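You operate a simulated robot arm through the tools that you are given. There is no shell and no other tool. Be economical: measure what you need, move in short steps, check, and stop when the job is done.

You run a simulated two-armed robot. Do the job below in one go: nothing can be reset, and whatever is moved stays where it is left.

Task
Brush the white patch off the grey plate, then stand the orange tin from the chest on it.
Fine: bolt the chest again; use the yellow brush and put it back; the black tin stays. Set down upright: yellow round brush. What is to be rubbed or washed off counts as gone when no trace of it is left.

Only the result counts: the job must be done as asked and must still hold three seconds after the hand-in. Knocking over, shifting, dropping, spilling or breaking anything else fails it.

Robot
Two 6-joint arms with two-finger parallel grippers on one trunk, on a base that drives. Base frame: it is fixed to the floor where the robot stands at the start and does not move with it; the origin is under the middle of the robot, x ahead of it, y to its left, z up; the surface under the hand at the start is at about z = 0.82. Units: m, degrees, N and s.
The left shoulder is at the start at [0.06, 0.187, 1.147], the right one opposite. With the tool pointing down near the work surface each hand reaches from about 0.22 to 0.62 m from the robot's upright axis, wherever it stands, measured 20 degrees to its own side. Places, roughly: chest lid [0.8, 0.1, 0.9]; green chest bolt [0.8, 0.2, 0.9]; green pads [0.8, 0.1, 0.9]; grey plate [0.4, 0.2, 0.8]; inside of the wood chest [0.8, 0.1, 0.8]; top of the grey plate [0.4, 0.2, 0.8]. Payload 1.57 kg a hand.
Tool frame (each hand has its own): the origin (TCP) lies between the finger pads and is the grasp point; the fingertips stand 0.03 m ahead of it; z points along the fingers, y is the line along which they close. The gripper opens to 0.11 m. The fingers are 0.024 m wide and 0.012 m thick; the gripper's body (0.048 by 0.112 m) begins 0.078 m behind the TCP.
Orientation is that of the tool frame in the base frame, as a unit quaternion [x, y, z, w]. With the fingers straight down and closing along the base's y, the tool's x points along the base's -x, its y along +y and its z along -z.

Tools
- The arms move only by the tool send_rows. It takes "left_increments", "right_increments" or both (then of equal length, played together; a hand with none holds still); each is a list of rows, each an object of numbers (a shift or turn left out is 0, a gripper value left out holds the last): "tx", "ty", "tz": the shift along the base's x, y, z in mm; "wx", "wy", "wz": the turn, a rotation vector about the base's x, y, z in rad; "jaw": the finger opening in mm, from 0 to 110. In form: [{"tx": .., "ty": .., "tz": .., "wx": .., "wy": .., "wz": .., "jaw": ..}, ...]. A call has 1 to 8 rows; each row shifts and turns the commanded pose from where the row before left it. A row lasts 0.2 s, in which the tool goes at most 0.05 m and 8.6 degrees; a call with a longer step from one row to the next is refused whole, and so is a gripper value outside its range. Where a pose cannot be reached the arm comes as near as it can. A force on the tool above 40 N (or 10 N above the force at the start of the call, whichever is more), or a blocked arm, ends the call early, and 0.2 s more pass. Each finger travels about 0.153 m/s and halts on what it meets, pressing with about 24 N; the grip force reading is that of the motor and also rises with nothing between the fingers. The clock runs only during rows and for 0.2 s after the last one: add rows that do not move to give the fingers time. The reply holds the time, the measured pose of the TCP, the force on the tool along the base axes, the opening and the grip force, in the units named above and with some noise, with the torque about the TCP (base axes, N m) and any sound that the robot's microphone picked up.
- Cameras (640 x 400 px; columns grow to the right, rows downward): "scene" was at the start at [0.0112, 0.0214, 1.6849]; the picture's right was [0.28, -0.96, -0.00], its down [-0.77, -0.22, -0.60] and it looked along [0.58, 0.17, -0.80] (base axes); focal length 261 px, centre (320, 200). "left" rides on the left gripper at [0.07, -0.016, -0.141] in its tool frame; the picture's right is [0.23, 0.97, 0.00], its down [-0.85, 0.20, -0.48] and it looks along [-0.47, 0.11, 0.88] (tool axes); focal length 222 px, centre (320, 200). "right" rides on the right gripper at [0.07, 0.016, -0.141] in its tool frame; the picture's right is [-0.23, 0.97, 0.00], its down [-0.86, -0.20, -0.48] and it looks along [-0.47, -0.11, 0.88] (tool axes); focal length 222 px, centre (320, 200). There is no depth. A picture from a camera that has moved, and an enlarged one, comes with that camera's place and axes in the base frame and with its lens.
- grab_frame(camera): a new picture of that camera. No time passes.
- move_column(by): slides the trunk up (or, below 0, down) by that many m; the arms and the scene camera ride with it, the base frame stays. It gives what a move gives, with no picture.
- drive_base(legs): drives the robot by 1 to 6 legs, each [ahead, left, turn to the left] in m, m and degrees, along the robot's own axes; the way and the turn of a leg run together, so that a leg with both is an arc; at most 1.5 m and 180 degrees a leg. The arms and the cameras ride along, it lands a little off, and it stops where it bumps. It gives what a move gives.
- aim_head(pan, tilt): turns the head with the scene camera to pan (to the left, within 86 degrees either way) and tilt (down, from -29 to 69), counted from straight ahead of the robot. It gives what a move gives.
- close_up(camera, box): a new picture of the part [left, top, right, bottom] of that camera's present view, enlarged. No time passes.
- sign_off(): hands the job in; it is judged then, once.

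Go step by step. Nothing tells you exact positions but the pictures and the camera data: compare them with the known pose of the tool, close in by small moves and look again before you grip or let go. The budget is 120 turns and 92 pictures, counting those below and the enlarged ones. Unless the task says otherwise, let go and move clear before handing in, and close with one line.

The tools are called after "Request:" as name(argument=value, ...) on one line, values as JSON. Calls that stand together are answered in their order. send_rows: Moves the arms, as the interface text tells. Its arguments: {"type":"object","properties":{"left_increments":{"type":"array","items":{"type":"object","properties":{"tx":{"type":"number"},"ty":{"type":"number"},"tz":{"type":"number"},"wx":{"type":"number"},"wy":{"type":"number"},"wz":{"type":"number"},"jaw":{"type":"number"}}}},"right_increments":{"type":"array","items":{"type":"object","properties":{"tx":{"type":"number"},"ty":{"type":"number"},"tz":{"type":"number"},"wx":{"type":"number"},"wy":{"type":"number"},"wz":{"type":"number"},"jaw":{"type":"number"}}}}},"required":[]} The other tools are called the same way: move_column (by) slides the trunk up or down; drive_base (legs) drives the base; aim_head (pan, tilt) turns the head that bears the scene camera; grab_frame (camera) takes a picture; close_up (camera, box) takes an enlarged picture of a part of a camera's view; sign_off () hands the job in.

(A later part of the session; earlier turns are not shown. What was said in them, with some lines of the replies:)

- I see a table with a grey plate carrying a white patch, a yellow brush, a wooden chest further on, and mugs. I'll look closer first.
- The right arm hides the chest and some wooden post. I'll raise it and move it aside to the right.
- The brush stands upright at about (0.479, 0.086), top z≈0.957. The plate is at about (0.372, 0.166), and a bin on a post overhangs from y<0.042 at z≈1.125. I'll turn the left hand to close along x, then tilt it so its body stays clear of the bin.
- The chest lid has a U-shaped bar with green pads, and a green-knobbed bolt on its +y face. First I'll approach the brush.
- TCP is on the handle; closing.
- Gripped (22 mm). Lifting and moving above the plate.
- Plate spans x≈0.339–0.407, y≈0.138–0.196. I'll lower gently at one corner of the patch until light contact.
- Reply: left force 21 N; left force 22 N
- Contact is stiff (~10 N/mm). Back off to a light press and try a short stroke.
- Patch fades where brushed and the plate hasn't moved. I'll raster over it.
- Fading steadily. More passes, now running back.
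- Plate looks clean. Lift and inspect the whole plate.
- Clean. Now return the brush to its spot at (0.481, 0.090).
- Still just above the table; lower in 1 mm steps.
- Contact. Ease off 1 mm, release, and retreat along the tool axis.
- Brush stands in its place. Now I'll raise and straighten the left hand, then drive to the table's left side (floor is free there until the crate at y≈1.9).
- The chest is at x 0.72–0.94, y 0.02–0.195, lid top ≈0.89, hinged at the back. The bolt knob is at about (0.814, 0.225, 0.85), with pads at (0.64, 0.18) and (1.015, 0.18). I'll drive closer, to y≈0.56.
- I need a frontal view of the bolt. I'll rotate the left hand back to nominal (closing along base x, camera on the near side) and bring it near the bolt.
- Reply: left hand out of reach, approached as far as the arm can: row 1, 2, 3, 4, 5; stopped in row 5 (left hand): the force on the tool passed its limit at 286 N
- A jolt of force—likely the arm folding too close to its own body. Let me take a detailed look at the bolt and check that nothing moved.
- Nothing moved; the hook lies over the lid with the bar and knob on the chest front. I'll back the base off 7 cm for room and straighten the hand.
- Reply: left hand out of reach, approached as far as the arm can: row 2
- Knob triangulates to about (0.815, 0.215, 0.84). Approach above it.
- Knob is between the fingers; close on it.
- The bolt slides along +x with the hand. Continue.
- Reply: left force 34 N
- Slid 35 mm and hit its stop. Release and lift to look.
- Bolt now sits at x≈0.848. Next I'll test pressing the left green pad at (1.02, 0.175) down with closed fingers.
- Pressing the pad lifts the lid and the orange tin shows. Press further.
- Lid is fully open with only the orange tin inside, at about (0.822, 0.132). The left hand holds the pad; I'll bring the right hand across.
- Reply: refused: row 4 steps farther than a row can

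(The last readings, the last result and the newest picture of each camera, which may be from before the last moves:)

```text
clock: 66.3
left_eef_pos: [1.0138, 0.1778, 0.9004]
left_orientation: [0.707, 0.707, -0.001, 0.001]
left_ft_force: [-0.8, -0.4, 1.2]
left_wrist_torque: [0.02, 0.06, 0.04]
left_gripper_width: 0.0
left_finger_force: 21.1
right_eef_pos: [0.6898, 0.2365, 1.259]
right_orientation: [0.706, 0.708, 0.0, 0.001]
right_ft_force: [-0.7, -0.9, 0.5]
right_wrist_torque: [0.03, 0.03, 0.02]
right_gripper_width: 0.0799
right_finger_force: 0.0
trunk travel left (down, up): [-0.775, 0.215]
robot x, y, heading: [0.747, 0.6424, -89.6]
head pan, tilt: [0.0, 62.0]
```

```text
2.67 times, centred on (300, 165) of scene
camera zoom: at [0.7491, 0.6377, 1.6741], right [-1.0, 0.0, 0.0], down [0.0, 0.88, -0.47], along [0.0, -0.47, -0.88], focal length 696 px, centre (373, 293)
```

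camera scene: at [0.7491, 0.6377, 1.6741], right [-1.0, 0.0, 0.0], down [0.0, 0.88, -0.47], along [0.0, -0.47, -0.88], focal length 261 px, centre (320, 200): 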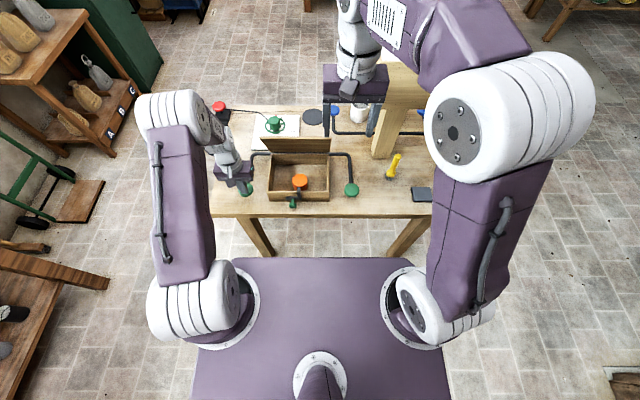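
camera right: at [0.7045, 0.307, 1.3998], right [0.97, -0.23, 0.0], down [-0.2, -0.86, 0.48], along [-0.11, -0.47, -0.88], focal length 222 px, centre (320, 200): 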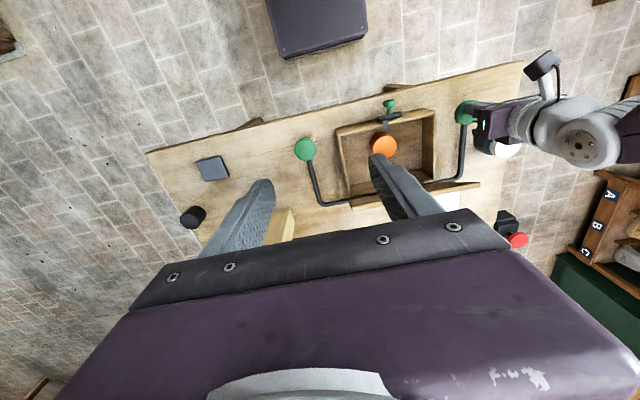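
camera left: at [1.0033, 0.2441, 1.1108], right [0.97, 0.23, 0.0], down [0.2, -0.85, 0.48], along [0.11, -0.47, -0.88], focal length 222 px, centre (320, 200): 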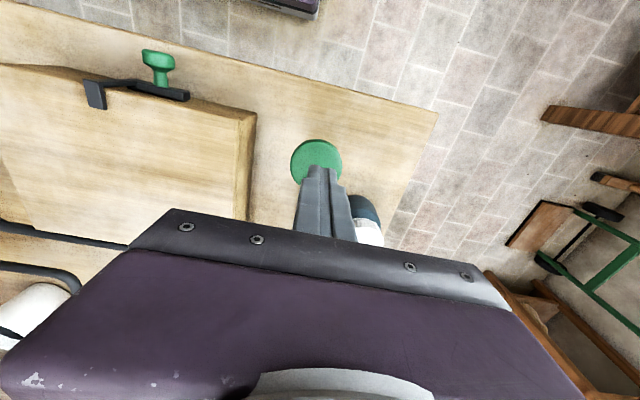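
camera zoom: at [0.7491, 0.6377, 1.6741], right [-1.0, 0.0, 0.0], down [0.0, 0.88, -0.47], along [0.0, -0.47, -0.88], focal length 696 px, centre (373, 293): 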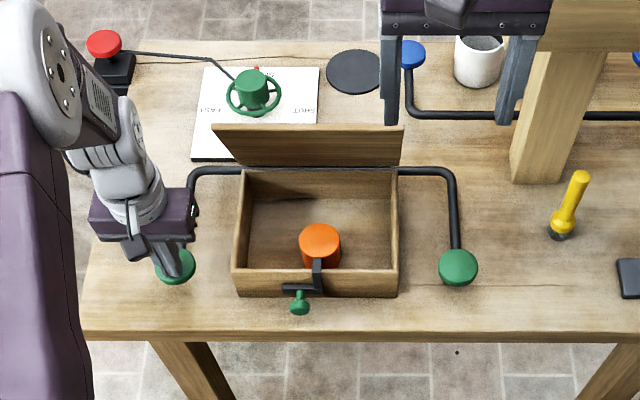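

Request:
send_rows(right_increments=[{"tx": 33, "ty": -15, "tz": -20}, {"tx": 33, "ty": -15, "tz": -20}, {"tx": 32, "ty": -15, "tz": -25}, {"tx": 30, "ty": -15, "tz": -30}, {"ty": -15, "tz": -40}, {"ty": -15, "tz": -40}, {"ty": -6, "tz": -25}])

Request:
grab_frame(camera="right")

Request:
close_up(camera="scene", box=[200, 90, 400, 240])

```text
clock: 67.9
left_eef_pos: [1.0143, 0.179, 0.9011]
left_orientation: [0.707, 0.707, 0.0, 0.0]
left_ft_force: [1.0, 0.3, 2.2]
left_wrist_torque: [0.05, -0.03, -0.06]
left_gripper_width: 0.0
left_finger_force: 21.6
right_eef_pos: [0.8135, 0.1421, 1.0569]
right_orientation: [0.706, 0.708, 0.0, 0.0]
right_ft_force: [-0.2, -0.1, -0.4]
right_wrist_torque: [-0.01, -0.04, 0.02]
right_gripper_width: 0.0798
right_finger_force: 0.1
trunk travel left (down, up): [-0.775, 0.215]
robot x, y, heading: [0.7489, 0.6413, -89.9]
head pan, tilt: [0.0, 62.0]
```

```text
33 pictures are left
camera right: at [0.8293, 0.2129, 1.1992], right [0.97, -0.22, 0.0], down [-0.2, -0.86, 0.48], along [-0.11, -0.47, -0.88], focal length 222 px, centre (320, 200)
```

right: 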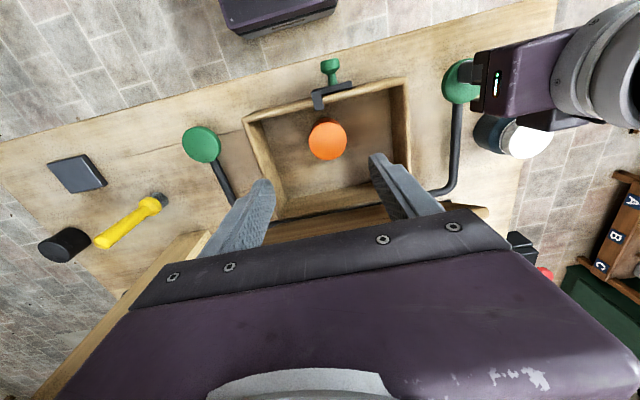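

```text
2.67 times, centred on (300, 165) of scene
camera zoom: at [0.748, 0.6389, 1.6741], right [-1.0, 0.0, 0.0], down [0.0, 0.88, -0.47], along [0.0, -0.47, -0.88], focal length 696 px, centre (373, 293)
```

zoom: 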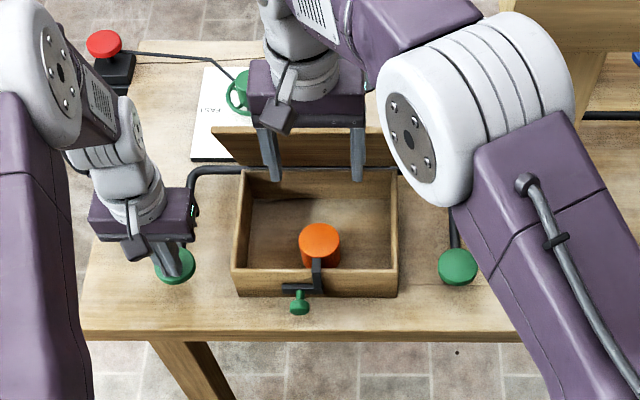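

Request:
send_rows(right_increments=[{"tx": 8, "ty": -3, "tz": -40}, {"tz": -40}, {"tz": -40}, {"tz": -20}])

Request:
grab_frame(camera="right")

Request:
close_up(camera="scene", box=[240, 110, 360, 220])

```text
clock: 68.6
left_eef_pos: [1.013, 0.1829, 0.9035]
left_orientation: [0.708, 0.706, -0.001, 0.001]
left_ft_force: [-0.6, 2.4, 0.5]
left_wrist_torque: [-0.21, -0.09, 0.02]
left_gripper_width: 0.0001
left_finger_force: 21.5
right_eef_pos: [0.8205, 0.1389, 0.9727]
right_orientation: [0.707, 0.707, -0.003, 0.006]
right_ft_force: [-0.2, 0.6, 0.4]
right_wrist_torque: [-0.01, 0.0, 0.0]
right_gripper_width: 0.0799
right_finger_force: 0.1
trunk travel left (down, up): [-0.775, 0.215]
robot x, y, heading: [0.746, 0.6373, -89.6]
head pan, tilt: [0.0, 62.0]
stopped in row 3 (right hand): the force on the tool passed its limit at 73 N (the readings are from after the stop); the commanded pose is now the measured one
```

```text
31 pictures are left
camera right: at [0.836, 0.2113, 1.1123], right [0.97, -0.23, 0.01], down [-0.2, -0.85, 0.49], along [-0.11, -0.48, -0.87], focal length 222 px, centre (320, 200)
```

right: 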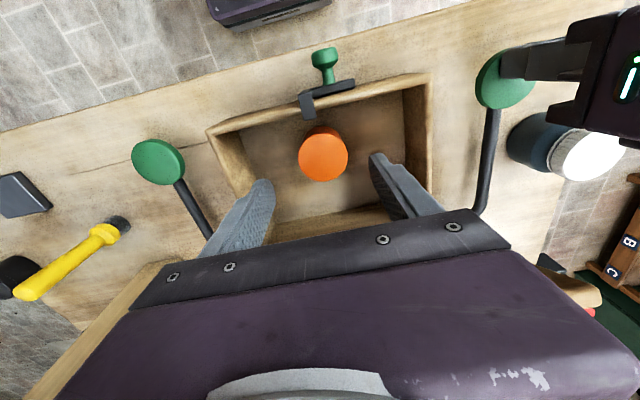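

```text
3.64 times, centred on (300, 165) of scene
camera zoom: at [0.746, 0.6434, 1.6741], right [-1.0, 0.0, 0.0], down [0.0, 0.88, -0.47], along [0.0, -0.47, -0.88], focal length 949 px, centre (393, 327)
```

zoom: 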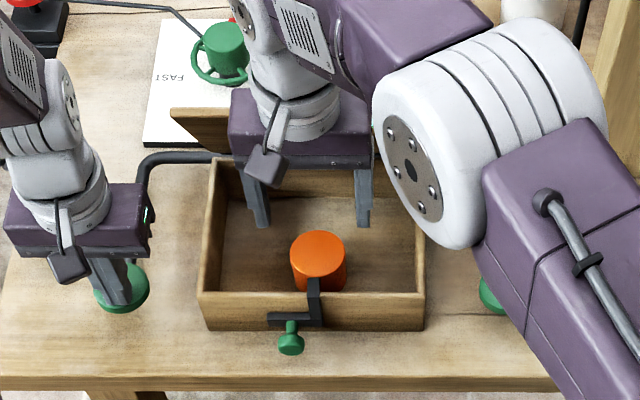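

The right gripper body met the lid's leaning edge (lid only ~67° open). Raise the right hand, then press the pad further.

Request:
send_rows(right_increments=[{"tz": 40}, {"tz": 40}, {"ty": 10}])

Request:
send_rows(left_increments=[{"tz": -3, "ty": -2}, {"tz": -3, "ty": -2}, {"tz": -3}])

Request:
send_rows(left_increments=[{"tz": -2}, {"tz": -2}])

Request:
close_up(camera="scene", box=[200, 90, 400, 240])

```text
clock: 69.4
left_eef_pos: [1.0142, 0.1786, 0.9007]
left_orientation: [0.708, 0.706, -0.001, 0.001]
left_ft_force: [0.2, 1.0, 1.6]
left_wrist_torque: [0.02, -0.01, 0.0]
left_gripper_width: 0.0
left_finger_force: 21.6
right_eef_pos: [0.8214, 0.1473, 1.0497]
right_orientation: [0.706, 0.708, -0.002, 0.004]
right_ft_force: [-0.1, -0.3, -0.2]
right_wrist_torque: [0.01, 0.01, 0.0]
right_gripper_width: 0.08
right_finger_force: 0.1
trunk travel left (down, up): [-0.775, 0.215]
robot x, y, heading: [0.7479, 0.6428, -89.5]
head pan, tilt: [0.0, 62.0]
```

```text
clock: 70.2
left_eef_pos: [1.013, 0.1751, 0.8926]
left_orientation: [0.708, 0.706, -0.002, 0.001]
left_ft_force: [-1.1, 1.3, 1.4]
left_wrist_torque: [0.05, -0.01, 0.01]
left_gripper_width: 0.0001
left_finger_force: 21.6
right_eef_pos: [0.8213, 0.1482, 1.0494]
right_orientation: [0.707, 0.707, -0.003, 0.004]
right_ft_force: [0.1, -0.1, -0.1]
right_wrist_torque: [0.03, 0.0, 0.02]
right_gripper_width: 0.0799
right_finger_force: 0.0
trunk travel left (down, up): [-0.775, 0.215]
robot x, y, heading: [0.7459, 0.6408, -89.9]
head pan, tilt: [0.0, 62.0]
```

```text
clock: 70.8
left_eef_pos: [1.0136, 0.1744, 0.8905]
left_orientation: [0.708, 0.706, -0.001, 0.003]
left_ft_force: [-0.2, 0.6, 18.1]
left_wrist_torque: [0.25, 0.03, -0.02]
left_gripper_width: 0.0
left_finger_force: 21.3
right_eef_pos: [0.8202, 0.15, 1.0506]
right_orientation: [0.707, 0.708, -0.003, 0.005]
right_ft_force: [-0.5, -0.1, -0.4]
right_wrist_torque: [0.01, 0.03, 0.0]
right_gripper_width: 0.0801
right_finger_force: 0.2
trunk travel left (down, up): [-0.775, 0.215]
robot x, y, heading: [0.747, 0.6389, -89.9]
head pan, tilt: [0.0, 62.0]
```

```text
2.67 times, centred on (300, 165) of scene
camera zoom: at [0.7465, 0.6412, 1.6744], right [-1.0, 0.0, 0.0], down [0.0, 0.88, -0.47], along [0.0, -0.47, -0.88], focal length 696 px, centre (373, 293)
```

zoom: 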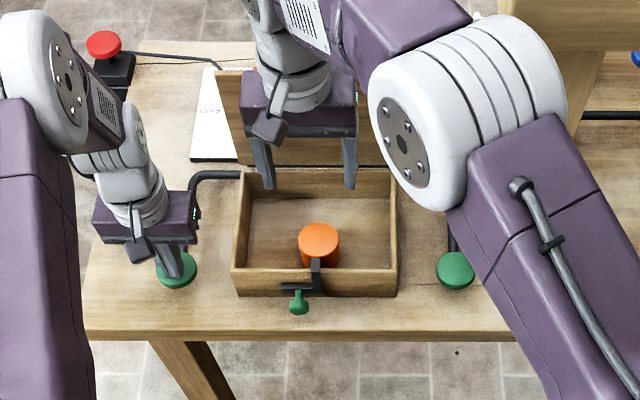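

The lid is now vertical and the pad is at its stop. Relax the left by 1 mm and lower the right hand.

Request:
send_rows(left_increments=[{"tz": 1}, {}, {}, {}], right_increments=[{"tx": 1, "ty": -3, "tz": -30}, {"ty": -4, "tz": -30}, {"tz": -30}, {"tz": -30}])

Request:
grab_frame(camera="right")

```text
clock: 71.8
left_eef_pos: [1.0146, 0.175, 0.8907]
left_orientation: [0.709, 0.706, -0.002, 0.002]
left_ft_force: [4.2, 0.0, 14.9]
left_wrist_torque: [0.15, -0.15, -0.04]
left_gripper_width: 0.0004
left_finger_force: 21.3
right_eef_pos: [0.8242, 0.1409, 0.9293]
right_orientation: [0.707, 0.707, -0.002, 0.005]
right_ft_force: [0.0, -0.4, -0.6]
right_wrist_torque: [0.01, 0.0, 0.0]
right_gripper_width: 0.0802
right_finger_force: 0.0
trunk travel left (down, up): [-0.775, 0.215]
robot x, y, heading: [0.7492, 0.6431, -89.9]
head pan, tilt: [0.0, 62.0]
```

```text
28 pictures are left
camera right: at [0.8385, 0.2124, 1.0705], right [0.97, -0.23, 0.0], down [-0.2, -0.85, 0.49], along [-0.11, -0.48, -0.87], focal length 222 px, centre (320, 200)
```

right: 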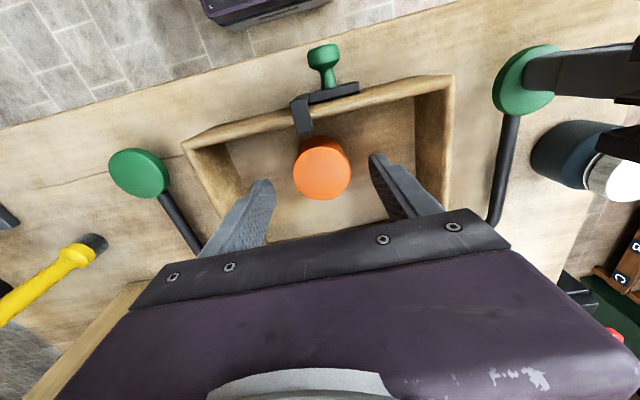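

Request:
send_rows(right_increments=[{"tz": -25}, {"tz": -20}, {"tz": -10}])

Request:
grab_frame(camera="right")

```text
clock: 72.6
left_eef_pos: [1.0143, 0.1753, 0.8891]
left_orientation: [0.708, 0.706, -0.002, 0.002]
left_ft_force: [6.2, -1.9, 17.3]
left_wrist_torque: [0.17, -0.12, -0.06]
left_gripper_width: 0.0001
left_finger_force: 21.5
right_eef_pos: [0.8235, 0.1418, 0.8762]
right_orientation: [0.706, 0.708, -0.003, 0.004]
right_ft_force: [-0.3, -0.5, -0.4]
right_wrist_torque: [0.03, -0.01, -0.01]
right_gripper_width: 0.0799
right_finger_force: 0.0
trunk travel left (down, up): [-0.775, 0.215]
robot x, y, heading: [0.7491, 0.6441, -89.8]
head pan, tilt: [0.0, 62.0]
```

```text
27 pictures are left
camera right: at [0.8377, 0.2129, 1.0166], right [0.97, -0.23, 0.0], down [-0.2, -0.85, 0.49], along [-0.11, -0.48, -0.87], focal length 222 px, centre (320, 200)
```

right: 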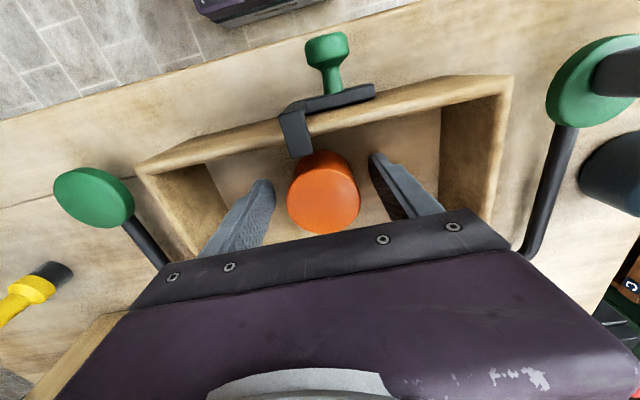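

Tin is between the pads; grip, lift a little and check.

Request:
send_rows(right_increments=[{"jaw": 55}, {"jaw": 45}, {"jaw": 45}, {"jaw": 45}])

Request:
send_rows(right_increments=[{"tz": 8, "ty": -3}, {"tz": 15, "ty": -3}, {"tz": 30}, {"tz": 35}, {"tz": 35}])

Request:
grab_frame(camera="right")

Request:
close_up(camera="scene", box=[200, 90, 400, 240])

```text
clock: 73.6
left_eef_pos: [1.0141, 0.1745, 0.8899]
left_orientation: [0.708, 0.706, -0.002, 0.003]
left_ft_force: [5.5, -2.1, 20.4]
left_wrist_torque: [0.19, -0.14, -0.08]
left_gripper_width: 0.0
left_finger_force: 21.5
right_eef_pos: [0.8216, 0.1415, 0.8768]
right_orientation: [0.706, 0.708, -0.003, 0.005]
right_ft_force: [0.4, -0.6, -0.5]
right_wrist_torque: [-0.01, -0.02, 0.03]
right_gripper_width: 0.0549
right_finger_force: 23.8
trunk travel left (down, up): [-0.775, 0.215]
robot x, y, heading: [0.7479, 0.6409, -89.9]
head pan, tilt: [0.0, 62.0]
```

```text
clock: 74.8
left_eef_pos: [1.0138, 0.1742, 0.8899]
left_orientation: [0.708, 0.706, -0.002, 0.002]
left_ft_force: [6.1, -2.8, 21.9]
left_wrist_torque: [0.2, -0.19, -0.06]
left_gripper_width: 0.0001
left_finger_force: 21.3
right_eef_pos: [0.8225, 0.1354, 0.9973]
right_orientation: [0.707, 0.707, -0.003, 0.004]
right_ft_force: [-0.5, 0.4, -0.7]
right_wrist_torque: [-0.03, 0.0, -0.01]
right_gripper_width: 0.0545
right_finger_force: 24.3
trunk travel left (down, up): [-0.775, 0.215]
robot x, y, heading: [0.7484, 0.6397, -89.7]
head pan, tilt: [0.0, 62.0]
```

```text
26 pictures are left
camera right: at [0.8381, 0.2061, 1.1385], right [0.97, -0.23, 0.0], down [-0.2, -0.85, 0.49], along [-0.11, -0.47, -0.87], focal length 222 px, centre (320, 200)
```

right: 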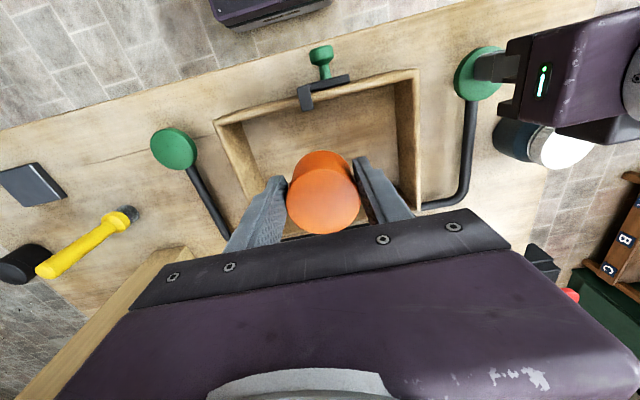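

```text
2.67 times, centred on (300, 165) of scene
camera zoom: at [0.7478, 0.641, 1.6741], right [-1.0, 0.0, 0.0], down [0.0, 0.88, -0.47], along [0.0, -0.47, -0.88], focal length 696 px, centre (373, 293)
```

zoom: 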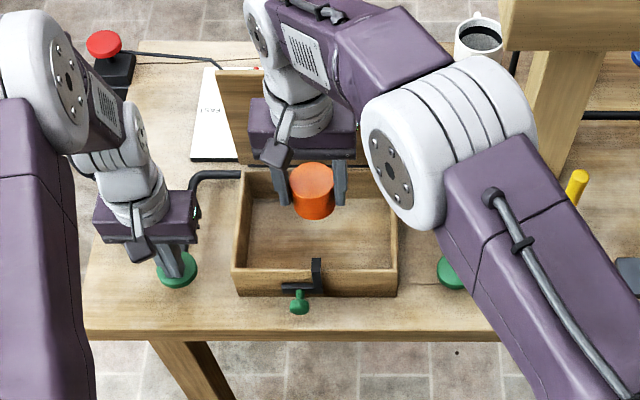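

Tin is lifted clear. Raise it and pull it toward me, then slowly let the lid down.

Request:
send_rows(right_increments=[{"tz": 40, "ty": 10}, {"tz": 40, "ty": 20}, {"tz": 40, "ty": 25}, {"tx": -30, "ty": 30}, {"tx": -40, "ty": 15}, {"tx": -45}, {"tx": -45}, {"tx": -45}])

Request:
send_rows(left_increments=[{"tz": 4}, {"tz": 4}, {"tz": 4}, {"tz": 4}, {"tz": 4}, {"tz": 4}, {"tz": 4}, {"tz": 4}])

Request:
send_rows(left_increments=[{"tz": 4}, {"tz": 4}, {"tz": 10}, {"tz": 20}, {"tz": 20}])

Request:
grab_frame(camera="scene")

```text
clock: 76.6
left_eef_pos: [1.0138, 0.1748, 0.8918]
left_orientation: [0.708, 0.706, -0.001, 0.002]
left_ft_force: [7.7, -3.6, 21.8]
left_wrist_torque: [0.19, -0.22, -0.18]
left_gripper_width: 0.0001
left_finger_force: 21.2
right_eef_pos: [0.6166, 0.2371, 1.1179]
right_orientation: [0.706, 0.708, -0.002, 0.004]
right_ft_force: [0.5, -0.3, -1.6]
right_wrist_torque: [0.05, -0.02, -0.03]
right_gripper_width: 0.0546
right_finger_force: 23.7
trunk travel left (down, up): [-0.775, 0.215]
robot x, y, heading: [0.751, 0.6437, -89.7]
head pan, tilt: [0.0, 62.0]
```

```text
clock: 78.4
left_eef_pos: [1.0143, 0.1756, 0.9209]
left_orientation: [0.708, 0.706, -0.001, 0.001]
left_ft_force: [1.0, -0.7, 4.0]
left_wrist_torque: [0.02, 0.0, 0.0]
left_gripper_width: 0.0
left_finger_force: 21.4
right_eef_pos: [0.6173, 0.2344, 1.1173]
right_orientation: [0.706, 0.708, -0.003, 0.005]
right_ft_force: [0.2, 0.9, -1.5]
right_wrist_torque: [-0.02, 0.0, 0.03]
right_gripper_width: 0.0547
right_finger_force: 23.6
trunk travel left (down, up): [-0.775, 0.215]
robot x, y, heading: [0.7474, 0.6441, -90.1]
head pan, tilt: [0.0, 62.0]
```

```text
clock: 79.6
left_eef_pos: [1.0117, 0.1752, 0.979]
left_orientation: [0.708, 0.706, -0.001, 0.0]
left_ft_force: [0.2, 0.2, -0.1]
left_wrist_torque: [-0.01, 0.02, 0.01]
left_gripper_width: 0.0001
left_finger_force: 21.3
right_eef_pos: [0.6165, 0.2338, 1.1183]
right_orientation: [0.707, 0.707, -0.002, 0.004]
right_ft_force: [0.2, -0.6, -1.5]
right_wrist_torque: [0.02, 0.0, -0.01]
right_gripper_width: 0.0548
right_finger_force: 23.9
trunk travel left (down, up): [-0.775, 0.215]
robot x, y, heading: [0.7458, 0.644, -90.0]
head pan, tilt: [0.0, 62.0]
```

```text
24 pictures are left
camera scene: at [0.7476, 0.639, 1.6741], right [-1.0, 0.0, 0.0], down [0.0, 0.88, -0.47], along [0.0, -0.47, -0.88], focal length 261 px, centre (320, 200)
```

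scene: 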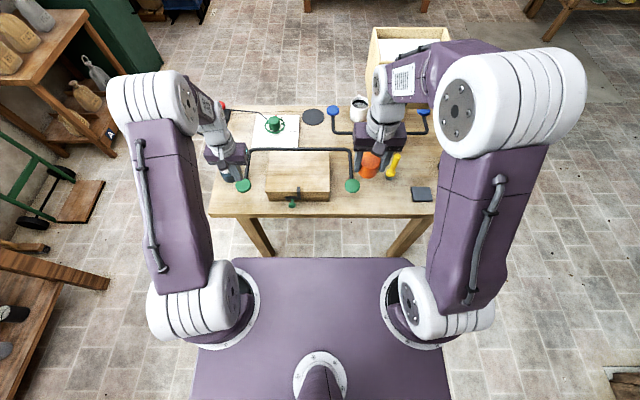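

Lid is shut. Move the tin over to the plate.

Request:
send_rows(right_increments=[{"tx": -45}, {"tx": -45}, {"tx": -45}, {"tx": -45}, {"tx": -43, "ty": -10}, {"tx": -20, "ty": -30, "tz": -20}, {"ty": -28, "tz": -30}, {"tz": -40}])

Request:
grab_frame(camera="right")

Request:
close_up(camera="scene", box=[370, 120, 490, 220])

```text
clock: 81.4
left_eef_pos: [1.012, 0.1752, 0.9787]
left_orientation: [0.708, 0.706, 0.0, 0.001]
left_ft_force: [-0.9, -0.1, -0.2]
left_wrist_torque: [0.03, 0.0, 0.01]
left_gripper_width: 0.0
left_finger_force: 21.4
right_eef_pos: [0.3755, 0.1643, 1.0277]
right_orientation: [0.706, 0.708, -0.002, 0.005]
right_ft_force: [0.2, 0.1, -0.8]
right_wrist_torque: [0.05, 0.02, -0.01]
right_gripper_width: 0.0549
right_finger_force: 24.4
trunk travel left (down, up): [-0.775, 0.215]
robot x, y, heading: [0.7465, 0.6415, -90.0]
head pan, tilt: [0.0, 62.0]
```

```text
23 pictures are left
camera right: at [0.3905, 0.2362, 1.1679], right [0.97, -0.23, 0.0], down [-0.2, -0.85, 0.49], along [-0.11, -0.47, -0.87], focal length 222 px, centre (320, 200)
```

right: 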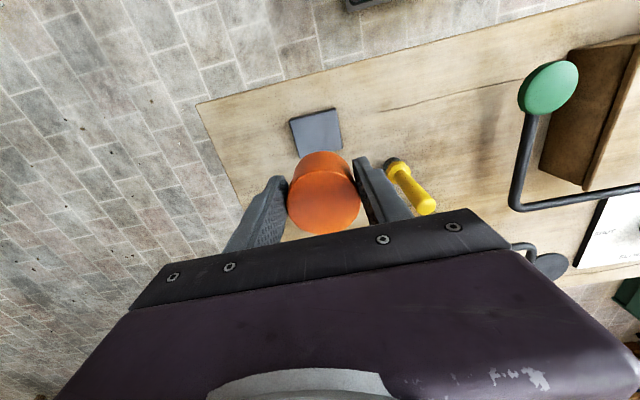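

```text
4.00 times, centred on (430, 170) of scene
camera zoom: at [0.747, 0.6383, 1.6742], right [-1.0, 0.0, 0.0], down [0.0, 0.88, -0.47], along [0.0, -0.47, -0.88], focal length 1044 px, centre (-120, 320)
```

zoom: 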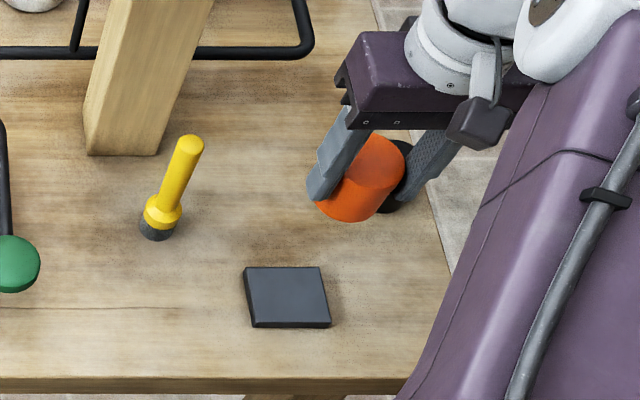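

Request:
send_rows(right_increments=[{"tx": -4, "ty": 2, "tz": -35}, {"tz": -35}, {"tz": -35}, {"tz": -27}])

Request:
close_up(camera="right", box=[220, 80, 440, 230])

Request:
close_up(camera="scene", box=[380, 150, 460, 220])

```text
clock: 82.4
left_eef_pos: [1.0119, 0.1742, 0.9787]
left_orientation: [0.708, 0.706, -0.001, 0.001]
left_ft_force: [0.7, -0.8, 0.1]
left_wrist_torque: [0.0, 0.03, 0.02]
left_gripper_width: 0.0001
left_finger_force: 21.5
right_eef_pos: [0.3723, 0.167, 0.8958]
right_orientation: [0.706, 0.708, -0.003, 0.004]
right_ft_force: [-0.6, -0.4, -2.0]
right_wrist_torque: [0.04, 0.03, 0.03]
right_gripper_width: 0.0548
right_finger_force: 24.0
trunk travel left (down, up): [-0.775, 0.215]
robot x, y, heading: [0.7461, 0.6381, -89.9]
head pan, tilt: [0.0, 62.0]
```

```text
2.67 times, centred on (330, 155) of right
camera zoom: at [0.3871, 0.2387, 1.0359], right [0.97, -0.23, 0.0], down [-0.2, -0.85, 0.49], along [-0.11, -0.47, -0.87], focal length 592 px, centre (293, 320)
```

zoom: 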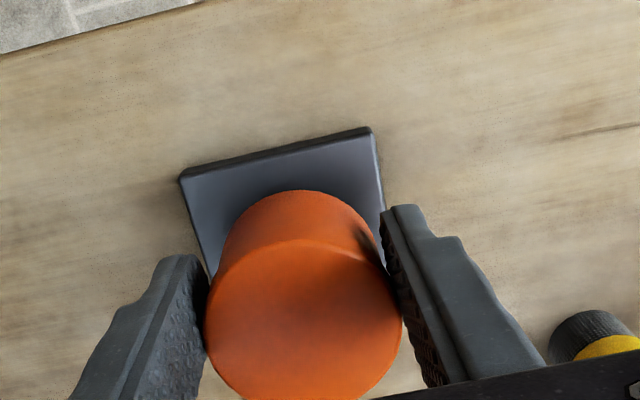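

```text
5.71 times, centred on (420, 185) of scene
camera zoom: at [0.7471, 0.6376, 1.6741], right [-1.0, 0.0, 0.0], down [0.0, 0.88, -0.47], along [0.0, -0.47, -0.88], focal length 1491 px, centre (-251, 286)
```

zoom: 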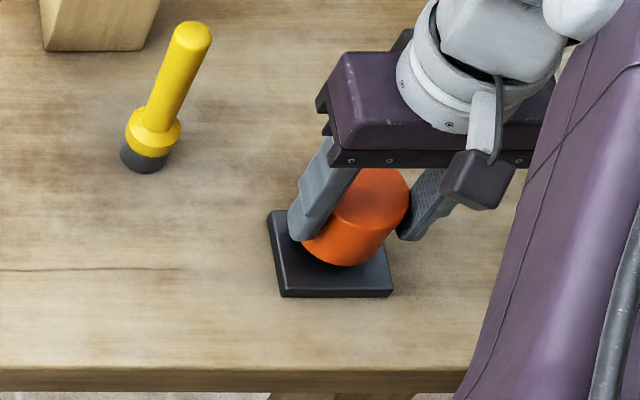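

Request:
send_rows(right_increments=[{"tx": -2, "ty": -1.5, "tz": -8}, {"tz": -4}])

Request:
send_rows(right_increments=[{"tz": -2}])

Request:
send_rows(right_increments=[{"tz": -1.5}])

Request:
send_rows(right_increments=[{"tz": -1.5}])

```text
clock: 83.0
left_eef_pos: [1.0112, 0.1741, 0.9784]
left_orientation: [0.709, 0.705, -0.001, 0.0]
left_ft_force: [-0.2, -0.1, 1.2]
left_wrist_torque: [0.01, 0.0, 0.01]
left_gripper_width: 0.0
left_finger_force: 21.1
right_eef_pos: [0.3692, 0.1665, 0.8833]
right_orientation: [0.706, 0.708, -0.003, 0.004]
right_ft_force: [-0.5, -0.5, -1.5]
right_wrist_torque: [0.02, -0.02, 0.0]
right_gripper_width: 0.0548
right_finger_force: 24.4
trunk travel left (down, up): [-0.775, 0.215]
robot x, y, heading: [0.7468, 0.6458, -89.7]
head pan, tilt: [0.0, 62.0]
```

```text
clock: 83.4
left_eef_pos: [1.0128, 0.1748, 0.9789]
left_orientation: [0.709, 0.706, -0.001, 0.001]
left_ft_force: [-0.4, 0.0, 0.1]
left_wrist_torque: [0.03, -0.03, 0.0]
left_gripper_width: 0.0
left_finger_force: 21.3
right_eef_pos: [0.3694, 0.167, 0.8827]
right_orientation: [0.707, 0.707, -0.003, 0.004]
right_ft_force: [0.1, -0.5, -1.0]
right_wrist_torque: [0.03, -0.02, 0.0]
right_gripper_width: 0.055
right_finger_force: 24.1
trunk travel left (down, up): [-0.775, 0.215]
robot x, y, heading: [0.7475, 0.6456, -89.8]
head pan, tilt: [0.0, 62.0]
```

```text
clock: 83.8
left_eef_pos: [1.0132, 0.175, 0.9784]
left_orientation: [0.709, 0.706, -0.001, 0.001]
left_ft_force: [-0.2, 0.7, 0.5]
left_wrist_torque: [-0.01, 0.03, -0.03]
left_gripper_width: 0.0
left_finger_force: 21.8
right_eef_pos: [0.3691, 0.1662, 0.8816]
right_orientation: [0.707, 0.707, -0.003, 0.004]
right_ft_force: [0.2, 0.9, -1.1]
right_wrist_torque: [0.04, 0.0, -0.01]
right_gripper_width: 0.0549
right_finger_force: 24.4
trunk travel left (down, up): [-0.775, 0.215]
robot x, y, heading: [0.7472, 0.6427, -90.1]
head pan, tilt: [0.0, 62.0]
```

```text
clock: 84.2
left_eef_pos: [1.0109, 0.1753, 0.9791]
left_orientation: [0.708, 0.706, 0.0, 0.001]
left_ft_force: [0.0, -0.7, -0.4]
left_wrist_torque: [0.02, -0.02, 0.05]
left_gripper_width: 0.0
left_finger_force: 21.0
right_eef_pos: [0.3688, 0.1657, 0.8811]
right_orientation: [0.707, 0.708, -0.003, 0.003]
right_ft_force: [0.2, 0.0, -1.1]
right_wrist_torque: [0.01, -0.03, 0.0]
right_gripper_width: 0.0549
right_finger_force: 24.2
trunk travel left (down, up): [-0.775, 0.215]
robot x, y, heading: [0.7505, 0.6408, -89.9]
head pan, tilt: [0.0, 62.0]
```

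Request:
send_rows(right_increments=[{"tz": -1.5}])

Request:
send_rows(right_increments=[{"tz": -1}])

Request:
send_rows(right_increments=[{"tz": -1}])

Request:
close_up(camera="scene", box=[380, 150, 460, 220])

```text
clock: 84.6
left_eef_pos: [1.013, 0.1767, 0.9792]
left_orientation: [0.708, 0.706, -0.001, 0.001]
left_ft_force: [0.5, -0.7, 0.1]
left_wrist_torque: [-0.03, 0.01, -0.01]
left_gripper_width: 0.0
left_finger_force: 20.9
right_eef_pos: [0.369, 0.1673, 0.8798]
right_orientation: [0.707, 0.707, -0.005, 0.005]
right_ft_force: [-1.1, 0.3, 9.4]
right_wrist_torque: [-0.05, -0.01, 0.01]
right_gripper_width: 0.0546
right_finger_force: 24.0
trunk travel left (down, up): [-0.775, 0.215]
robot x, y, heading: [0.7484, 0.6408, -89.9]
head pan, tilt: [0.0, 62.0]
```

```text
clock: 85.0
left_eef_pos: [1.0136, 0.176, 0.9801]
left_orientation: [0.708, 0.706, -0.002, 0.001]
left_ft_force: [0.3, -0.3, 0.5]
left_wrist_torque: [-0.02, 0.01, 0.02]
left_gripper_width: 0.0
left_finger_force: 21.9
right_eef_pos: [0.3692, 0.1665, 0.8789]
right_orientation: [0.706, 0.708, -0.005, 0.005]
right_ft_force: [-1.9, -1.1, 19.3]
right_wrist_torque: [-0.08, 0.05, -0.04]
right_gripper_width: 0.0549
right_finger_force: 24.4
trunk travel left (down, up): [-0.775, 0.215]
robot x, y, heading: [0.7482, 0.6424, -89.9]
head pan, tilt: [0.0, 62.0]
```

```text
clock: 85.4
left_eef_pos: [1.0143, 0.1757, 0.979]
left_orientation: [0.708, 0.706, -0.002, 0.0]
left_ft_force: [0.1, 0.2, 0.9]
left_wrist_torque: [0.03, -0.02, -0.01]
left_gripper_width: 0.0003
left_finger_force: 21.2
right_eef_pos: [0.3704, 0.1671, 0.878]
right_orientation: [0.707, 0.708, -0.004, 0.004]
right_ft_force: [-1.9, -3.1, 18.1]
right_wrist_torque: [-0.23, 0.07, -0.03]
right_gripper_width: 0.0547
right_finger_force: 24.5
trunk travel left (down, up): [-0.775, 0.215]
robot x, y, heading: [0.7481, 0.6423, -89.6]
head pan, tilt: [0.0, 62.0]
```

```text
5.71 times, centred on (420, 185) of scene
camera zoom: at [0.7497, 0.6406, 1.6742], right [-1.0, 0.0, 0.0], down [0.0, 0.88, -0.47], along [0.0, -0.47, -0.88], focal length 1491 px, centre (-251, 286)
```

zoom: 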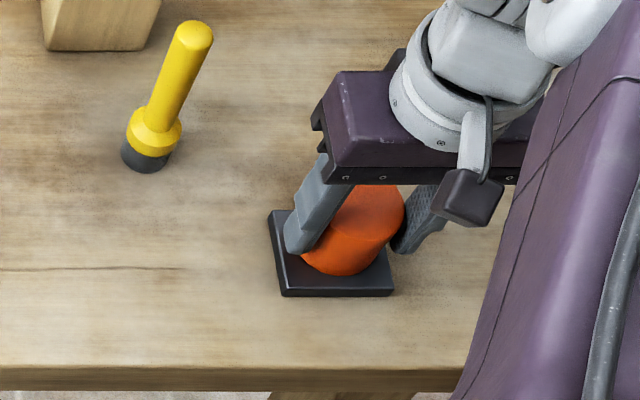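

The tin touches the plate. Ease off the press, release, and lift away.

Request:
send_rows(right_increments=[{"tz": 1.8}, {"jaw": 65}, {"jaw": 80}, {"jaw": 80}, {"tz": 30}, {"tz": 40}, {"tz": 40}, {"tz": 40}])

Request:
close_up(camera="right", box=[220, 40, 440, 230])

Request:
close_up(camera="scene", box=[380, 150, 460, 220])

```text
clock: 87.2
left_eef_pos: [1.0136, 0.1769, 0.9792]
left_orientation: [0.708, 0.706, -0.001, 0.001]
left_ft_force: [0.0, 0.4, 0.6]
left_wrist_torque: [-0.03, -0.01, -0.02]
left_gripper_width: 0.0
left_finger_force: 20.7
right_eef_pos: [0.367, 0.1656, 1.0285]
right_orientation: [0.707, 0.708, -0.002, 0.003]
right_ft_force: [0.0, 0.4, -0.1]
right_wrist_torque: [0.0, -0.04, 0.02]
right_gripper_width: 0.0801
right_finger_force: 0.1
trunk travel left (down, up): [-0.775, 0.215]
robot x, y, heading: [0.7488, 0.6433, -89.9]
head pan, tilt: [0.0, 62.0]
```

```text
2.11 times, centred on (330, 135) of right
camera zoom: at [0.3826, 0.2366, 1.1688], right [0.97, -0.23, 0.0], down [-0.2, -0.85, 0.49], along [-0.11, -0.47, -0.87], focal length 468 px, centre (299, 337)
```

zoom: 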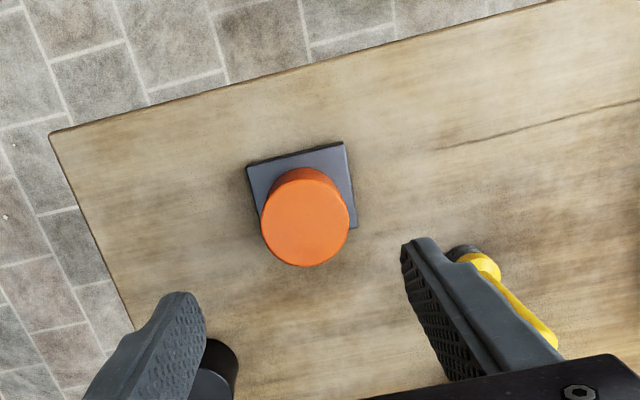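

```text
5.71 times, centred on (420, 185) of scene
camera zoom: at [0.7487, 0.6397, 1.6741], right [-1.0, 0.0, 0.0], down [0.0, 0.88, -0.47], along [0.0, -0.47, -0.88], focal length 1491 px, centre (-251, 286)
```

zoom: 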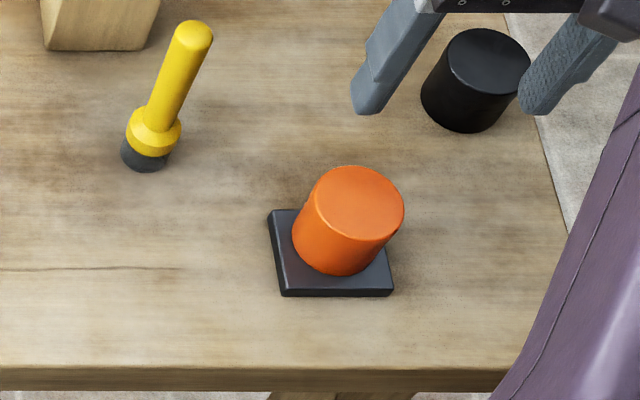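

The tin stands well on the plate. Raise the right hand clear; take the left hand above the bolt knob at x≈0.845.

Request:
send_rows(right_increments=[{"tz": 45}, {"tz": 45}, {"tz": 45}, {"tz": 45, "ty": 15}, {}], left_increments=[{"tz": 15, "ty": 27, "jaw": 50}, {"ty": 27, "tx": -30}, {"tx": -45}, {"tx": -45}, {"tx": -48, "tz": -30}])

Request:
grab_frame(camera="left")

Request:
close_up(camera="scene", box=[240, 140, 360, 240])

```text
refused: row 5 steps farther than a row can; nothing moved
```

```text
16 pictures are left
camera left: at [0.998, 0.2457, 1.1206], right [0.97, 0.22, 0.0], down [0.2, -0.85, 0.48], along [0.11, -0.47, -0.88], focal length 222 px, centre (320, 200)
```

left: 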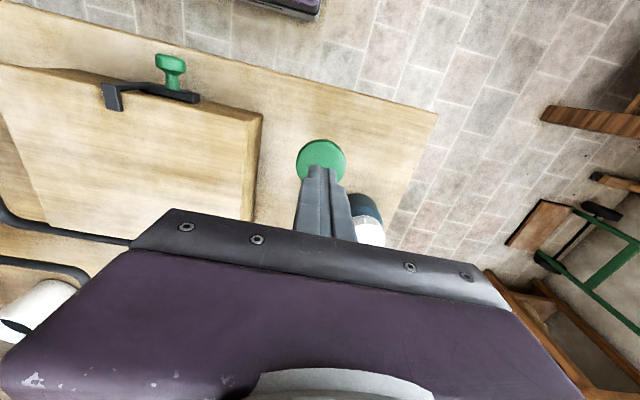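

```text
4.00 times, centred on (300, 190) of scene
camera zoom: at [0.7487, 0.6397, 1.6741], right [-1.0, 0.0, 0.0], down [0.0, 0.88, -0.47], along [0.0, -0.47, -0.88], focal length 1044 px, centre (400, 240)
```

zoom: 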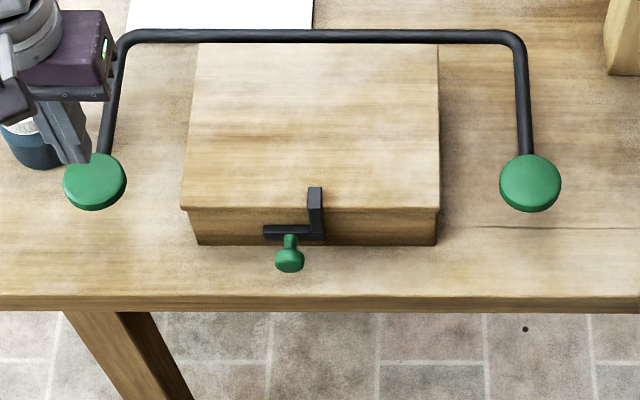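

Request:
send_rows(right_increments=[{"tz": 45}, {"tz": 45}, {"tz": 45}, {"tz": 45, "ty": 15}, {}, {}], left_increments=[{"tz": 15, "ty": 27, "jaw": 50}, {"ty": 27, "tx": -30}, {"tx": -45}, {"tx": -45}, {"tx": -40}, {"tx": -8, "tz": -30}])

Request:
grab_frame(camera="left")

```text
clock: 88.6
left_eef_pos: [0.8464, 0.2263, 0.9628]
left_orientation: [0.708, 0.707, 0.0, 0.0]
left_ft_force: [0.5, -0.6, 0.2]
left_wrist_torque: [0.04, -0.01, -0.06]
left_gripper_width: 0.0503
left_finger_force: 0.2
right_eef_pos: [0.369, 0.178, 1.209]
right_orientation: [0.707, 0.707, -0.003, 0.003]
right_ft_force: [0.2, -0.9, -1.2]
right_wrist_torque: [0.0, -0.02, 0.0]
right_gripper_width: 0.0798
right_finger_force: 0.0
trunk travel left (down, up): [-0.775, 0.215]
robot x, y, heading: [0.743, 0.6436, -89.9]
head pan, tilt: [0.0, 62.0]
```

```text
14 pictures are left
camera left: at [0.8315, 0.2959, 1.1059], right [0.97, 0.22, 0.0], down [0.2, -0.86, 0.48], along [0.11, -0.47, -0.88], focal length 222 px, centre (320, 200)
```

left: 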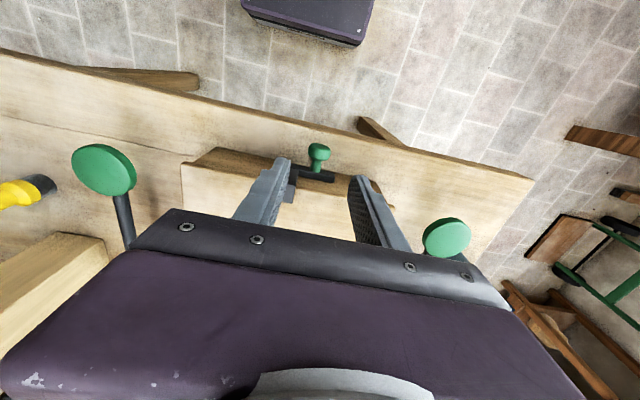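

Request:
send_rows(left_increments=[{"ty": 4, "tz": -30}, {"tz": -30}, {"tz": -25}, {"tz": -9}, {"jaw": 30}, {"jaw": 15}, {"jaw": 15}, {"jaw": 15}])

Request:
send_rows(left_increments=[{"tx": -5}, {"tx": -5}, {"tx": -5}, {"tx": -5}])

Request:
send_rows(left_increments=[{"tx": -5}, {"tx": -5}, {"tx": -3}])

Request:
close_up(camera="left", box=[200, 80, 440, 230])

```text
clock: 90.4
left_eef_pos: [0.8464, 0.2314, 0.87]
left_orientation: [0.708, 0.706, -0.001, 0.0]
left_ft_force: [-0.5, -0.3, -3.8]
left_wrist_torque: [-0.25, 0.01, -0.02]
left_gripper_width: 0.0256
left_finger_force: 36.7
right_eef_pos: [0.3698, 0.1809, 1.2104]
right_orientation: [0.706, 0.708, -0.002, 0.004]
right_ft_force: [0.3, 0.6, 0.4]
right_wrist_torque: [0.04, -0.03, 0.0]
right_gripper_width: 0.0798
right_finger_force: 0.0
trunk travel left (down, up): [-0.775, 0.215]
robot x, y, heading: [0.748, 0.6404, -89.9]
head pan, tilt: [0.0, 62.0]
```

```text
clock: 91.4
left_eef_pos: [0.825, 0.2326, 0.8698]
left_orientation: [0.708, 0.706, -0.002, 0.001]
left_ft_force: [0.2, -5.0, 13.0]
left_wrist_torque: [0.16, 0.01, 0.08]
left_gripper_width: 0.0256
left_finger_force: 37.2
right_eef_pos: [0.369, 0.1818, 1.2094]
right_orientation: [0.707, 0.708, -0.002, 0.003]
right_ft_force: [-1.2, -0.2, 1.4]
right_wrist_torque: [0.03, -0.02, -0.01]
right_gripper_width: 0.0801
right_finger_force: 0.1
trunk travel left (down, up): [-0.775, 0.215]
robot x, y, heading: [0.7462, 0.6444, -89.8]
head pan, tilt: [0.0, 62.0]
```

```text
clock: 92.2
left_eef_pos: [0.8122, 0.2315, 0.8694]
left_orientation: [0.709, 0.705, -0.002, 0.001]
left_ft_force: [1.1, -9.4, 12.3]
left_wrist_torque: [-1.19, -0.06, 0.09]
left_gripper_width: 0.0254
left_finger_force: 36.7
right_eef_pos: [0.3699, 0.1808, 1.2095]
right_orientation: [0.706, 0.708, -0.003, 0.004]
right_ft_force: [0.0, -0.2, -0.2]
right_wrist_torque: [0.01, 0.0, 0.02]
right_gripper_width: 0.0801
right_finger_force: 0.0
trunk travel left (down, up): [-0.775, 0.215]
robot x, y, heading: [0.7444, 0.6441, -89.8]
head pan, tilt: [0.0, 62.0]
```

```text
2.67 times, centred on (320, 155) of left
camera zoom: at [0.7973, 0.3025, 1.0118], right [0.97, 0.22, 0.0], down [0.2, -0.85, 0.48], along [0.11, -0.47, -0.88], focal length 592 px, centre (320, 320)
```

zoom: 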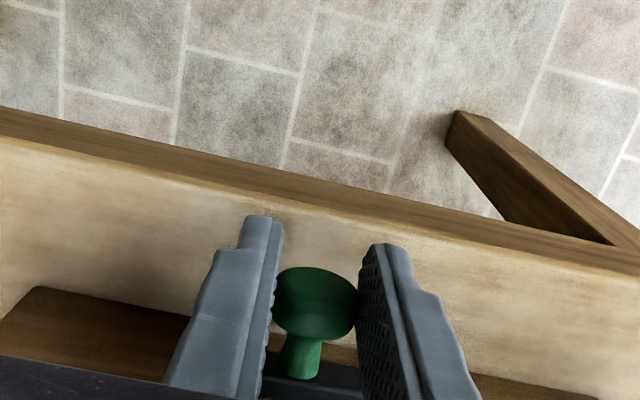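

Request:
send_rows(left_increments=[{"tx": -1.5}])

Request:
send_rows(left_increments=[{"tx": -1.5}])

```text
clock: 92.6
left_eef_pos: [0.811, 0.2323, 0.8703]
left_orientation: [0.708, 0.706, -0.002, 0.001]
left_ft_force: [2.8, -10.3, 18.3]
left_wrist_torque: [-0.69, -0.08, -0.05]
left_gripper_width: 0.0256
left_finger_force: 36.8
right_eef_pos: [0.3707, 0.1816, 1.2106]
right_orientation: [0.707, 0.708, -0.002, 0.004]
right_ft_force: [0.2, 0.2, 0.3]
right_wrist_torque: [0.0, 0.01, -0.02]
right_gripper_width: 0.0803
right_finger_force: 0.1
trunk travel left (down, up): [-0.775, 0.215]
robot x, y, heading: [0.7493, 0.6399, -89.9]
head pan, tilt: [0.0, 62.0]
```

```text
clock: 93.0
left_eef_pos: [0.8117, 0.2316, 0.8691]
left_orientation: [0.708, 0.706, -0.003, 0.001]
left_ft_force: [11.3, -13.6, 28.5]
left_wrist_torque: [-0.37, -0.21, 0.08]
left_gripper_width: 0.0256
left_finger_force: 37.0
right_eef_pos: [0.3713, 0.181, 1.2101]
right_orientation: [0.707, 0.708, -0.003, 0.003]
right_ft_force: [0.3, -0.5, 0.0]
right_wrist_torque: [-0.02, -0.03, 0.02]
right_gripper_width: 0.0798
right_finger_force: 0.1
trunk travel left (down, up): [-0.775, 0.215]
robot x, y, heading: [0.7501, 0.64, -89.7]
head pan, tilt: [0.0, 62.0]
```

The bolt is at its closed stop (x force rising at 0.811). Release and lift away.

Request:
send_rows(left_increments=[{"tx": 1, "jaw": 35}, {"jaw": 55}, {"jaw": 55}, {"tz": 30}, {"tz": 40}, {"tz": 40, "ty": 10}, {"tz": 40, "ty": 10}, {"tz": 40, "tx": 20}])

Request:
close_up(camera="scene", box=[240, 140, 360, 240])

Request:
grab_frame(camera="scene")

Request:
grab_frame(camera="left")

```text
clock: 94.8
left_eef_pos: [0.8322, 0.2553, 1.0612]
left_orientation: [0.708, 0.706, -0.001, 0.001]
left_ft_force: [0.0, 0.0, 0.0]
left_wrist_torque: [0.02, -0.01, 0.0]
left_gripper_width: 0.0552
left_finger_force: 0.1
right_eef_pos: [0.3706, 0.1824, 1.2101]
right_orientation: [0.707, 0.707, -0.003, 0.003]
right_ft_force: [-0.1, -0.2, 0.5]
right_wrist_torque: [0.0, 0.02, -0.01]
right_gripper_width: 0.0799
right_finger_force: 0.0
trunk travel left (down, up): [-0.775, 0.215]
robot x, y, heading: [0.7522, 0.6449, -89.9]
head pan, tilt: [0.0, 62.0]
```

```text
4.00 times, centred on (300, 190) of scene
camera zoom: at [0.7494, 0.6396, 1.6741], right [-1.0, 0.0, 0.0], down [0.0, 0.88, -0.47], along [0.0, -0.47, -0.88], focal length 1044 px, centre (400, 240)
```

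zoom: 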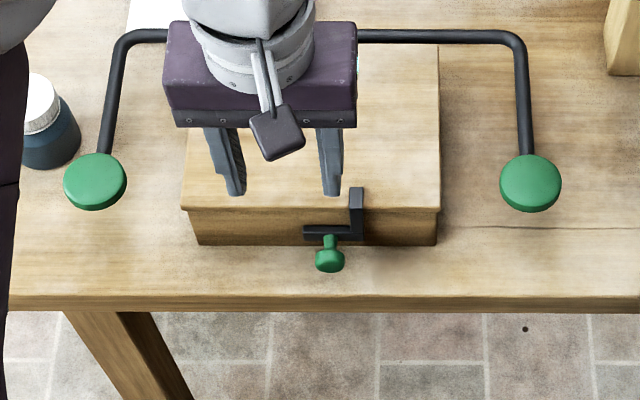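

```text
11 pictures are left
camera scene: at [0.7494, 0.6396, 1.6741], right [-1.0, 0.0, 0.0], down [0.0, 0.88, -0.47], along [0.0, -0.47, -0.88], focal length 261 px, centre (320, 200)
```

scene: 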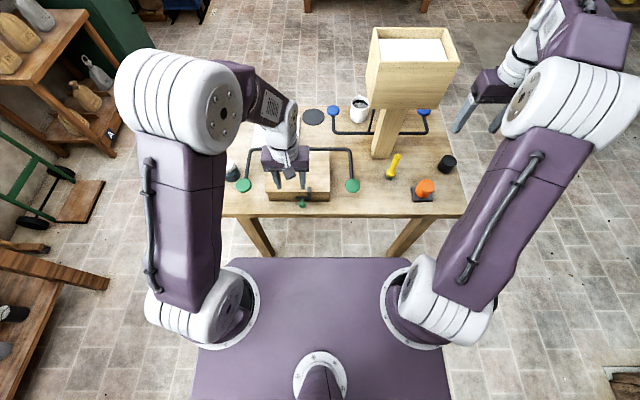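

```text
10 pictures are left
camera left: at [0.8166, 0.3242, 1.2033], right [0.97, 0.22, 0.0], down [0.2, -0.85, 0.48], along [0.11, -0.47, -0.88], focal length 222 px, centre (320, 200)
```

left: 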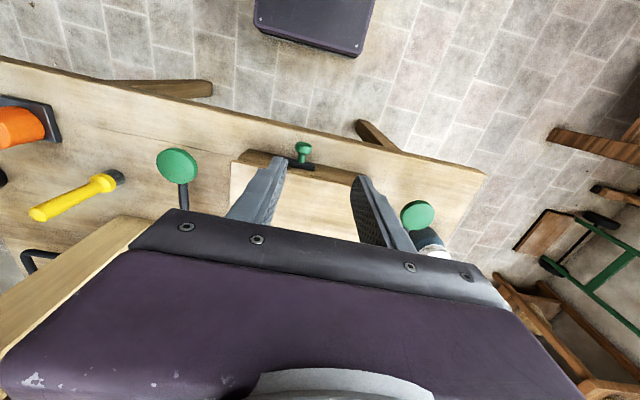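

The bolt is back at its starting position, the lid is shut, the tin stands on the clean plate, and the brush is upright in its place. Both hands are clear, so I'm handing in.

Request:
sign_off()

```text
The job is handed in.
```

The plate is brushed clean and the orange tin stands on it. The chest is shut and bolted again, the yellow brush is upright back in its place, and the black tin was not touched.
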